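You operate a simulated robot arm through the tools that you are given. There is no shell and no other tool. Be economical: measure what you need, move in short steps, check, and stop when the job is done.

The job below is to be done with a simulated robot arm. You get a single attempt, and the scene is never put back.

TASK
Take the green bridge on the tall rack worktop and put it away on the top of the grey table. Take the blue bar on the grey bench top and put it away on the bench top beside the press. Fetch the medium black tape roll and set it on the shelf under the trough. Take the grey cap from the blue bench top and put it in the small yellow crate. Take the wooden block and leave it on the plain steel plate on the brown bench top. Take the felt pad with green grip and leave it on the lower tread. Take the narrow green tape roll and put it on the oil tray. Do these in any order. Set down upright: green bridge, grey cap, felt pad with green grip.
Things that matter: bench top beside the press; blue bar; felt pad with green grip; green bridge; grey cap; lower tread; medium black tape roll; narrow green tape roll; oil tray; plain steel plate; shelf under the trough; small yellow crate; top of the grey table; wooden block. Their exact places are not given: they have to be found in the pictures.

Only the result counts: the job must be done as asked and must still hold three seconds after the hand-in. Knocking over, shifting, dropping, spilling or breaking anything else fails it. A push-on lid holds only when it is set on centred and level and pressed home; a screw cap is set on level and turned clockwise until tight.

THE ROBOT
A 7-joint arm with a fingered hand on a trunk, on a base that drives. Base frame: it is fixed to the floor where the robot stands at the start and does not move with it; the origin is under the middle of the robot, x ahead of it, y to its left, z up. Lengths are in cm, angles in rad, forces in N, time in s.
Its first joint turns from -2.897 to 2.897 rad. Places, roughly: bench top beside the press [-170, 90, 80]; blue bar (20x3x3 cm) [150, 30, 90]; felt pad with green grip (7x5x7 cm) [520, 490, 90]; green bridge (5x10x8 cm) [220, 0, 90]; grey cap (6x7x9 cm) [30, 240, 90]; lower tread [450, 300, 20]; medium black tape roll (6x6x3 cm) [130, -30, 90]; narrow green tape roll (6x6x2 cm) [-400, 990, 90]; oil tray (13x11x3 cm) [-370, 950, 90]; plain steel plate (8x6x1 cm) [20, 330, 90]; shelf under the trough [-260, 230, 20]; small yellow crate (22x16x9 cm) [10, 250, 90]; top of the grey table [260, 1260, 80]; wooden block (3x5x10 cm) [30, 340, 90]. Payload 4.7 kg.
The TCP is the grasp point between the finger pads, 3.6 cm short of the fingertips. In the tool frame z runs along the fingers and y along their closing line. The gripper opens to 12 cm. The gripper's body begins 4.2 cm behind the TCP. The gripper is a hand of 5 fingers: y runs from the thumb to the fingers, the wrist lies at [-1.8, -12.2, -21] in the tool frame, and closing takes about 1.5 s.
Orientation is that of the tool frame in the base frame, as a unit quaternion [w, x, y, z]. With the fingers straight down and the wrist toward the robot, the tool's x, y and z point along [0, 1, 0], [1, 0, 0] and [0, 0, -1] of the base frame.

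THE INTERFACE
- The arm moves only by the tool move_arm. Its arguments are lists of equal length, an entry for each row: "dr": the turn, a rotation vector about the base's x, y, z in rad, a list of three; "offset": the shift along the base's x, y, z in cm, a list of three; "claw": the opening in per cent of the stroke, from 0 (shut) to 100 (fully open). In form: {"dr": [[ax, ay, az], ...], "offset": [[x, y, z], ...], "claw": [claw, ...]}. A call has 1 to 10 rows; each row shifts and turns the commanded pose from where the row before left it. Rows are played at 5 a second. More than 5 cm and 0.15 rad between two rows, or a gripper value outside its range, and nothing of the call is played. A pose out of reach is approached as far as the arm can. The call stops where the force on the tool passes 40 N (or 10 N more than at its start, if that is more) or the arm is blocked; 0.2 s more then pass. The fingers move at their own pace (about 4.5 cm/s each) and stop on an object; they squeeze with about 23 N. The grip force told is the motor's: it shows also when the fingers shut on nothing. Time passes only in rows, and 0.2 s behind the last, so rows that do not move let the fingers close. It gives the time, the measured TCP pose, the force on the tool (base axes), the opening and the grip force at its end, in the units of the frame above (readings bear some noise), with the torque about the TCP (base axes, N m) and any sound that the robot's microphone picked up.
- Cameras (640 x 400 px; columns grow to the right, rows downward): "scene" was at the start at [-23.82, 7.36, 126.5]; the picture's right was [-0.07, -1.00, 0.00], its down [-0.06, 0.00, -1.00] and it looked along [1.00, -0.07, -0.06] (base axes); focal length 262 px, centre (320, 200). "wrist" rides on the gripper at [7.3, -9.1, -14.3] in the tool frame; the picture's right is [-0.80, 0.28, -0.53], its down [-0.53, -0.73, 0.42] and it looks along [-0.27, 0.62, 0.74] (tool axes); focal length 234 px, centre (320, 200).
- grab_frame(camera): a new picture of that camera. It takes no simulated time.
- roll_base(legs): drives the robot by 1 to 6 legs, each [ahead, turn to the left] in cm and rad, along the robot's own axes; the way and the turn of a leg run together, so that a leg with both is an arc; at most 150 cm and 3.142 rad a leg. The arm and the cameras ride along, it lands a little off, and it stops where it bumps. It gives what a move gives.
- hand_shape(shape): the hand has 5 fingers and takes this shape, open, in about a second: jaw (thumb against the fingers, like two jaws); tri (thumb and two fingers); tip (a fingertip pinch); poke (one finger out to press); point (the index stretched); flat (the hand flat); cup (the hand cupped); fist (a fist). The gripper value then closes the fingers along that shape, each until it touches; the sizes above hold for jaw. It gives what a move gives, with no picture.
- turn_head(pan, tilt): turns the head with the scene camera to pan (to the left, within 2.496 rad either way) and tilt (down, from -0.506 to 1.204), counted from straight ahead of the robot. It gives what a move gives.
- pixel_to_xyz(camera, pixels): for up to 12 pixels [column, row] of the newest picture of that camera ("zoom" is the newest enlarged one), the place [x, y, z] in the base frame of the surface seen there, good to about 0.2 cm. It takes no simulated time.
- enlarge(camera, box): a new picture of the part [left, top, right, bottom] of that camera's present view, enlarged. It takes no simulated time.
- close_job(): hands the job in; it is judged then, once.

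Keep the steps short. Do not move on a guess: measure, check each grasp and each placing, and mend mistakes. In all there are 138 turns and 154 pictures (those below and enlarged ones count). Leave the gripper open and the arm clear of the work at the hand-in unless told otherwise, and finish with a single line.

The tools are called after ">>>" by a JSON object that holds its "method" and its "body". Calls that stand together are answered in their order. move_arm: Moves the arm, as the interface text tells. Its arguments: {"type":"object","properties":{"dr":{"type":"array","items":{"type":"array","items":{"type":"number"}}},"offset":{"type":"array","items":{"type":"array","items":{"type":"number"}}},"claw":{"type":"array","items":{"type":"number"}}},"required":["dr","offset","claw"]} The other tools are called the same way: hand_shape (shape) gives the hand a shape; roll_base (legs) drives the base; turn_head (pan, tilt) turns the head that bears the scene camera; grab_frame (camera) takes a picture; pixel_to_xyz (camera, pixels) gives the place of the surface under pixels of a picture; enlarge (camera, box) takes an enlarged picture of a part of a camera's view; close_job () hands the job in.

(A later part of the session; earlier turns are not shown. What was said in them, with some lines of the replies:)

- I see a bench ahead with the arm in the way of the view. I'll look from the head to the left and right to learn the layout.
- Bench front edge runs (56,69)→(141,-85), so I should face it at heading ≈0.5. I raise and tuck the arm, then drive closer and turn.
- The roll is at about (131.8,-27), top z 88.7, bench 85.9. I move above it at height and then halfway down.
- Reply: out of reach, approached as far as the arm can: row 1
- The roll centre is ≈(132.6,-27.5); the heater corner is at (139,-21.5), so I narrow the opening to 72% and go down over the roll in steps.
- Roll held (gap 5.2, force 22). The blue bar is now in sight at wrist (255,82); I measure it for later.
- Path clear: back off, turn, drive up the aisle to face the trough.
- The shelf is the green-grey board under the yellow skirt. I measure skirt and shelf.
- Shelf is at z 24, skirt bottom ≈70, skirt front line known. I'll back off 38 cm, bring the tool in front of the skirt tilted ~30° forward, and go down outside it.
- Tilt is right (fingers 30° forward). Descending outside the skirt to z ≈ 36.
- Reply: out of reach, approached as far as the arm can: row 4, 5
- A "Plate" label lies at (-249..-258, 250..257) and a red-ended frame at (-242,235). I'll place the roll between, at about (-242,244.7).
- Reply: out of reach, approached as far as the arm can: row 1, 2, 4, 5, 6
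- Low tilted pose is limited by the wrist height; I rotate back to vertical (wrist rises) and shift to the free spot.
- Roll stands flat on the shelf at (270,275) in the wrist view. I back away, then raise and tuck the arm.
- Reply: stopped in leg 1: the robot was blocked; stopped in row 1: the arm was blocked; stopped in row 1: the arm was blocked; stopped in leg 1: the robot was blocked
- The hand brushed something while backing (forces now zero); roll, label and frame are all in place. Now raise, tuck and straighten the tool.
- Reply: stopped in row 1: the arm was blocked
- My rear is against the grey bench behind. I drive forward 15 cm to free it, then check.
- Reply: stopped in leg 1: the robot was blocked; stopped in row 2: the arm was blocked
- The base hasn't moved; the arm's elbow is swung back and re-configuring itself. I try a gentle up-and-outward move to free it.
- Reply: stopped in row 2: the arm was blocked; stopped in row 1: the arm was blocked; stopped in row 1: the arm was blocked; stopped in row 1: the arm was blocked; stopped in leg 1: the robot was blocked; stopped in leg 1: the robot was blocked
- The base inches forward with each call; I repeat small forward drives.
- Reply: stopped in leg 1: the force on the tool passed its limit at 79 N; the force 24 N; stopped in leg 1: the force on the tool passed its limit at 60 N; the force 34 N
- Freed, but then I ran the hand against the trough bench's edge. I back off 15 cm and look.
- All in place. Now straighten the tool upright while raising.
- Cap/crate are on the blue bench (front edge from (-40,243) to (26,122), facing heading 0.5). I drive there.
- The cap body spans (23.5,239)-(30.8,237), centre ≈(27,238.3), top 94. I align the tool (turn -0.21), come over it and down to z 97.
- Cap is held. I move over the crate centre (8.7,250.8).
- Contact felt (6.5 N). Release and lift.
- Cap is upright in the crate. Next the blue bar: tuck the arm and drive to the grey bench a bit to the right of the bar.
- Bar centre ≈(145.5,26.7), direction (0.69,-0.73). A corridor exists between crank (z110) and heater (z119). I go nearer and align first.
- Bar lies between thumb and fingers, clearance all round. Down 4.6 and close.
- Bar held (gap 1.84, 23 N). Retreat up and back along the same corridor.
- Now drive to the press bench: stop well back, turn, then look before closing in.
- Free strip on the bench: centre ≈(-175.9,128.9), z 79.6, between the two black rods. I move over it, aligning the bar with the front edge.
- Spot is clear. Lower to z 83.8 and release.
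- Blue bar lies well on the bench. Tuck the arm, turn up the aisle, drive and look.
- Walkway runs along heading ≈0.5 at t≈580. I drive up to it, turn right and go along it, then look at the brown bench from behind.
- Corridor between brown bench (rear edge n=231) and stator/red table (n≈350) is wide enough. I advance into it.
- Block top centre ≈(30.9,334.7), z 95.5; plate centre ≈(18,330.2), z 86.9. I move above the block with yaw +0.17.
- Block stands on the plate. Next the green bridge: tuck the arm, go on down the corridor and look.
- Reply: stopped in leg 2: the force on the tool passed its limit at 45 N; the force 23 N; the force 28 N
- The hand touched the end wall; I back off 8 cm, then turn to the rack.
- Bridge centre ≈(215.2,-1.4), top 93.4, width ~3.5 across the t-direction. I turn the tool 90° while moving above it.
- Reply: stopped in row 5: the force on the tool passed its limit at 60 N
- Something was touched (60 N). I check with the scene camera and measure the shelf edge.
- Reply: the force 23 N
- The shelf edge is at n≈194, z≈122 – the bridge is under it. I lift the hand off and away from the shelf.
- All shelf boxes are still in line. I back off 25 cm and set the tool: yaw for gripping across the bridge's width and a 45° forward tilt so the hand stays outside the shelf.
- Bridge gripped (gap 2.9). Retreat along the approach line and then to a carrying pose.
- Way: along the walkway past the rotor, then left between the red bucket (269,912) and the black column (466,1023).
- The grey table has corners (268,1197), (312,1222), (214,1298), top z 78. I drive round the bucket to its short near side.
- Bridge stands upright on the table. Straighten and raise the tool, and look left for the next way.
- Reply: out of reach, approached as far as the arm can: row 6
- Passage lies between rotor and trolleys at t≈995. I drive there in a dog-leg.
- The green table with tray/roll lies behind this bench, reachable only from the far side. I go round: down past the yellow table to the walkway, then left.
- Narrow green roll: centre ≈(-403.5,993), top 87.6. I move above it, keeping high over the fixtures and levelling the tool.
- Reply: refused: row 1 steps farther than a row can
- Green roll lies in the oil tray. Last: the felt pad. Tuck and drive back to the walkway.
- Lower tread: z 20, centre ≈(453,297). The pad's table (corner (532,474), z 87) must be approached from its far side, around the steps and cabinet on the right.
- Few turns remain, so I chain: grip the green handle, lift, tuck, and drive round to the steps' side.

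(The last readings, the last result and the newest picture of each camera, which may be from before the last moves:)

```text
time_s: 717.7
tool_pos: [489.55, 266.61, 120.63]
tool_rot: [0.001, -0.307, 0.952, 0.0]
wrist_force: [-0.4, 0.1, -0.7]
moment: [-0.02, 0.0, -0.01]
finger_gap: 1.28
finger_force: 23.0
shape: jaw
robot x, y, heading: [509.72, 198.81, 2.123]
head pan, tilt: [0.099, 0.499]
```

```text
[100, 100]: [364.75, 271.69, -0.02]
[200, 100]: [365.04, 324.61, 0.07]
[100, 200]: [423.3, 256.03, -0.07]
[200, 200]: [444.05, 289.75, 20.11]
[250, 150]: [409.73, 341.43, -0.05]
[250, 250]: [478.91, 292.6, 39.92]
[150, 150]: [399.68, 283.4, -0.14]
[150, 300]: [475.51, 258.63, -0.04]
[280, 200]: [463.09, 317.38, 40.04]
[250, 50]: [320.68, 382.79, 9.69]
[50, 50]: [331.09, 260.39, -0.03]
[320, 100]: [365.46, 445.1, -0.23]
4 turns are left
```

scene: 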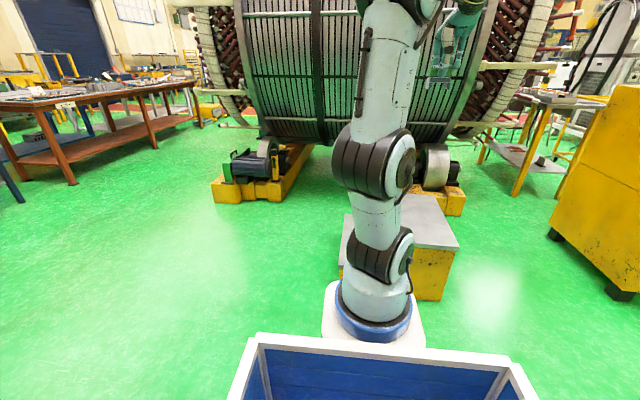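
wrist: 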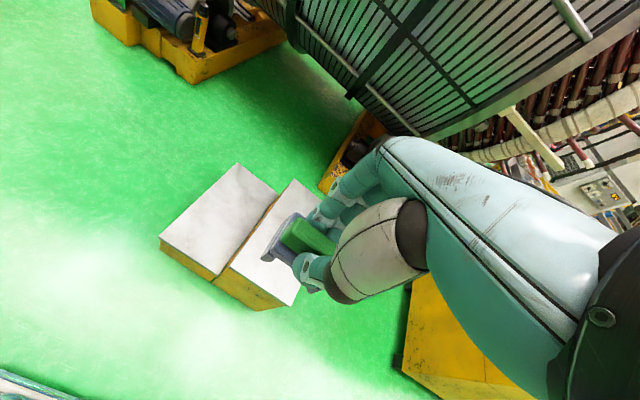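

Pad is held (gap 1.3). Tread spot (456.9,287.6), z 20. I move over, lower outside the upper step, then feel down gently.

>>> {"method": "move_arm", "body": {"dr": [[0, 0, 0], [0, 0, 0], [0, 0, 0], [0, 0, 0], [0, 0, 0], [0, 0, 0], [0, 0, 0], [0, 0, 0], [0, 0, 0], [0, 0, 0]], "offset": [[-4.08, 2.63, -0.8], [-4.08, 2.63, -0.8], [-4.08, 2.63, -0.8], [-4.08, 2.63, -0.8], [-4.08, 2.63, -0.8], [-4.08, 2.63, -0.8], [-4.08, 2.63, -0.8], [-4.08, 2.63, -0.8], [0, 0, -5], [0, 0, -5]], "claw": [0, 0, 0, 0, 0, 0, 0, 0, 0, 0]}}

>>> {"method": "move_arm", "body": {"dr": [[0, 0, 0], [0, 0, 0], [0, 0, 0], [0, 0, 0], [0, 0, 0], [0, 0, 0], [0, 0, 0], [0, 0, 0], [0, 0, 0], [0, 0, 0]], "offset": [[0, 0, -5], [0, 0, -5], [0, 0, -5], [0, 0, -5], [0, 0, -5], [0, 0, -5], [0, 0, -5], [0, 0, -5], [0, 0, -5], [0, 0, -5]], "claw": [0, 0, 0, 0, 0, 0, 0, 0, 0, 0]}}

>>> {"method": "move_arm", "body": {"dr": [[0, 0, 0], [0, 0, 0], [0, 0, 0], [0, 0, 0], [0, 0, 0]], "offset": [[0, 0, -5], [0, 0, -5], [0, 0, -5], [0, 0, -4], [0, 0, -2]], "claw": [0, 0, 0, 0, 0]}}

>>> {"method": "grab_frame", "body": {"camera": "wrist"}}

>>> {"method": "move_arm", "body": {"dr": [[0, 0, 0], [0, 0, 0], [0, 0, 0], [0, 0, 0], [0, 0, 0], [0, 0, 0], [0, 0, 0], [0, 0, 0]], "offset": [[0, 0, -0.5], [0, 0, -0.5], [0, 0, -0.5], [0, 0, -0.5], [0, 0, -0.4], [0, 0, -0.4], [0, 0, -0.4], [0, 0, -0.4]], "claw": [0, 0, 0, 0, 0, 0, 0, 0]}}

>>> {"method": "grab_frame", "body": {"camera": "wrist"}}

>>> {"method": "pixel_to_xyz", "body": {"camera": "wrist", "pixels": [[275, 255], [265, 250], [270, 265], [285, 240], [200, 250], [240, 200], [200, 320]]}}

```text
time_s: 719.9
tool_pos: [456.63, 287.7, 104.06]
tool_rot: [0.001, -0.306, 0.952, 0.002]
wrist_force: [0.6, -0.1, -0.4]
moment: [0.03, -0.01, -0.04]
finger_gap: 1.31
finger_force: 23.1
shape: jaw
robot x, y, heading: [509.8, 198.91, 2.126]
head pan, tilt: [0.099, 0.499]
```

```text
time_s: 722.1
tool_pos: [456.64, 287.86, 54.26]
tool_rot: [0.001, -0.305, 0.952, 0.002]
wrist_force: [-0.5, 1.1, -0.3]
moment: [-0.07, -0.02, 0.0]
finger_gap: 1.29
finger_force: 23.2
shape: jaw
robot x, y, heading: [509.8, 198.55, 2.128]
head pan, tilt: [0.099, 0.499]
```

```text
time_s: 723.3
tool_pos: [456.95, 287.58, 33.24]
tool_rot: [0.002, -0.306, 0.952, 0.001]
wrist_force: [-0.1, 0.2, -0.6]
moment: [0.0, -0.01, -0.02]
finger_gap: 1.3
finger_force: 23.2
shape: jaw
robot x, y, heading: [509.63, 198.78, 2.128]
head pan, tilt: [0.099, 0.499]
```

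```text
5 pictures are left
```

wrist: 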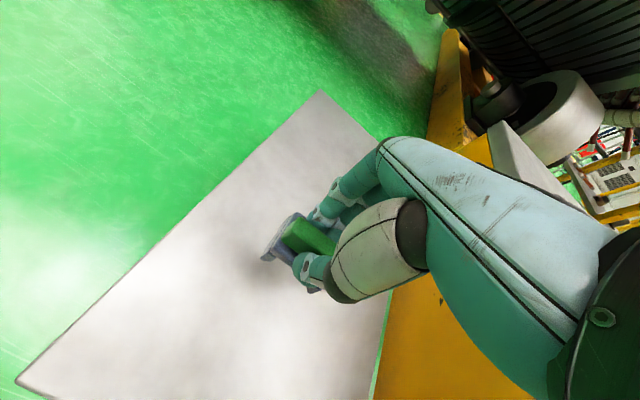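

```text
time_s: 725.1
tool_pos: [456.94, 287.66, 29.49]
tool_rot: [0.001, -0.306, 0.952, 0.0]
wrist_force: [-0.1, 1.0, 0.0]
moment: [-0.01, -0.01, -0.02]
finger_gap: 1.29
finger_force: 22.9
shape: jaw
robot x, y, heading: [509.99, 198.53, 2.127]
head pan, tilt: [0.099, 0.499]
```

```text
4 pictures are left
```

wrist: 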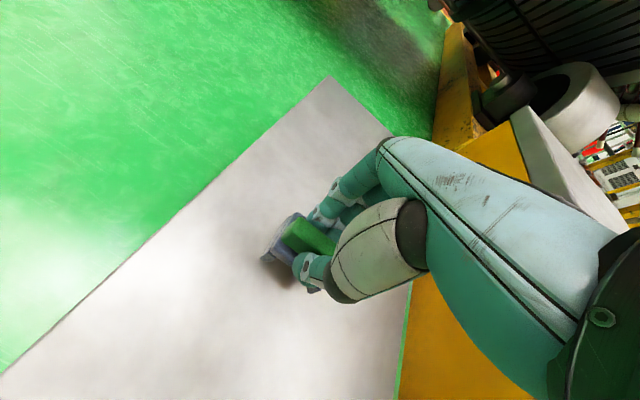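

```text
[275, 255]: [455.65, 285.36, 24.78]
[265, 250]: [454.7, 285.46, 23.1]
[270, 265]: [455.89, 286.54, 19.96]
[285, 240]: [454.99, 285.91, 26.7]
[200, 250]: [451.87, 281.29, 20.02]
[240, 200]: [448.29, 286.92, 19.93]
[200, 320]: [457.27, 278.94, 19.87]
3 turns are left
```

No contact yet at TCP z 29.5 (pad edge seen at z≈23 over tread 20). I feel down in 0.3 cm steps, then release, lift and check.

>>> {"method": "move_arm", "body": {"dr": [[0, 0, 0], [0, 0, 0], [0, 0, 0], [0, 0, 0], [0, 0, 0], [0, 0, 0], [0, 0, 0], [0, 0, 0], [0, 0, 0], [0, 0, 0]], "offset": [[0, 0, -0.3], [0, 0, -0.3], [0, 0, -0.3], [0, 0, -0.3], [0, 0, -0.3], [0, 0, -0.3], [0, 0, -0.3], [0, 0, -0.3], [0, 0, -0.3], [0, 0, -0.3]], "claw": [0, 0, 0, 0, 0, 0, 0, 0, 0, 0]}}

>>> {"method": "move_arm", "body": {"dr": [[0, 0, 0], [0, 0, 0], [0, 0, 0], [0, 0, 0], [0, 0, 0]], "offset": [[0, 0, 0.1], [0, 0, 0], [0, 0, 0], [0, 0, 0], [0, 0, 0]], "claw": [0, 50, 50, 50, 50]}}

>>> {"method": "move_arm", "body": {"dr": [[0, 0, 0], [0, 0, 0], [0, 0, 0], [0, 0, 0], [0, 0, 0], [0, 0, 0]], "offset": [[0, 0, 1], [0, 0, 2], [0, 0, 3], [0, 0, 4], [0, 0, 5], [0, 0, 5]], "claw": [50, 50, 50, 50, 60, 60]}}

>>> {"method": "grab_frame", "body": {"camera": "wrist"}}

```text
time_s: 727.3
tool_pos: [456.76, 287.98, 27.1]
tool_rot: [0.001, -0.306, 0.952, 0.003]
wrist_force: [2.5, -6.5, 22.0]
moment: [-0.07, 0.18, -0.04]
finger_gap: 1.39
finger_force: 23.0
shape: jaw
robot x, y, heading: [509.6, 198.63, 2.126]
head pan, tilt: [0.099, 0.499]
```

```text
time_s: 728.5
tool_pos: [456.87, 287.58, 26.84]
tool_rot: [0.001, -0.307, 0.952, 0.001]
wrist_force: [5.0, -6.0, 21.5]
moment: [0.15, 0.21, 0.06]
finger_gap: 5.5
finger_force: 0.1
shape: jaw
robot x, y, heading: [510.04, 198.8, 2.125]
head pan, tilt: [0.099, 0.499]
```

```text
time_s: 729.9
tool_pos: [457.1, 287.4, 46.58]
tool_rot: [0.001, -0.306, 0.952, -0.002]
wrist_force: [-0.8, -1.0, -1.4]
moment: [0.04, 0.06, -0.02]
finger_gap: 7.19
finger_force: 0.0
shape: jaw
robot x, y, heading: [509.9, 198.67, 2.13]
head pan, tilt: [0.099, 0.499]
```

```text
3 pictures are left
2 turns are left
```

wrist: 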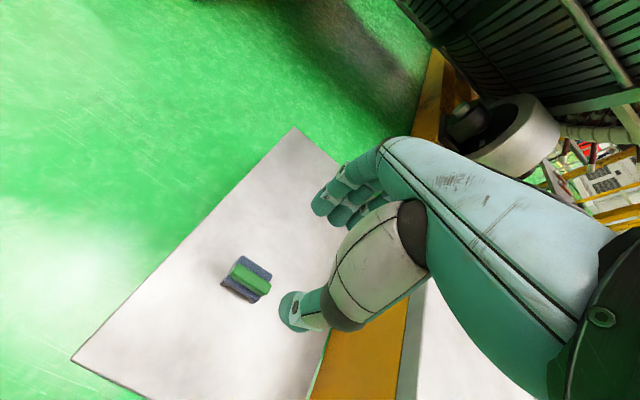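

The pad stands upright on the lower tread (seen at (247,280)). I raise the open hand clear of the steps, then hand in.

>>> {"method": "move_arm", "body": {"dr": [[0, 0, 0], [0, 0, 0], [0, 0, 0], [0, 0, 0], [0, 0, 0], [0, 0, 0], [0, 0, 0], [0, 0, 0], [0, 0, 0], [0, 0, 0]], "offset": [[0, 0, 5], [0, 0, 5], [0, 0, 5], [0, 0, 5], [0, 0, 5], [0, 0, 5], [0, 0, 5], [0, 0, 5], [0, 0, 5], [0, 0, 5]], "claw": [100, 100, 100, 100, 100, 100, 100, 100, 100, 100]}}

>>> {"method": "close_job", "body": {}}

```text
time_s: 732.1
tool_pos: [457.08, 287.47, 96.63]
tool_rot: [0.002, -0.307, 0.952, 0.0]
wrist_force: [0.3, -0.3, -1.1]
moment: [-0.03, 0.01, 0.0]
finger_gap: 11.98
finger_force: 0.2
shape: jaw
robot x, y, heading: [509.79, 198.51, 2.13]
head pan, tilt: [0.099, 0.499]
```

```text
The job is handed in.
```

All seven items were set down where asked and the job is handed in, gripper open and arm clear; on the way the robot bumped the grey bench, the trough bench, the rack shelf and a wall, and I saw nothing displaced in the views I took afterwards.
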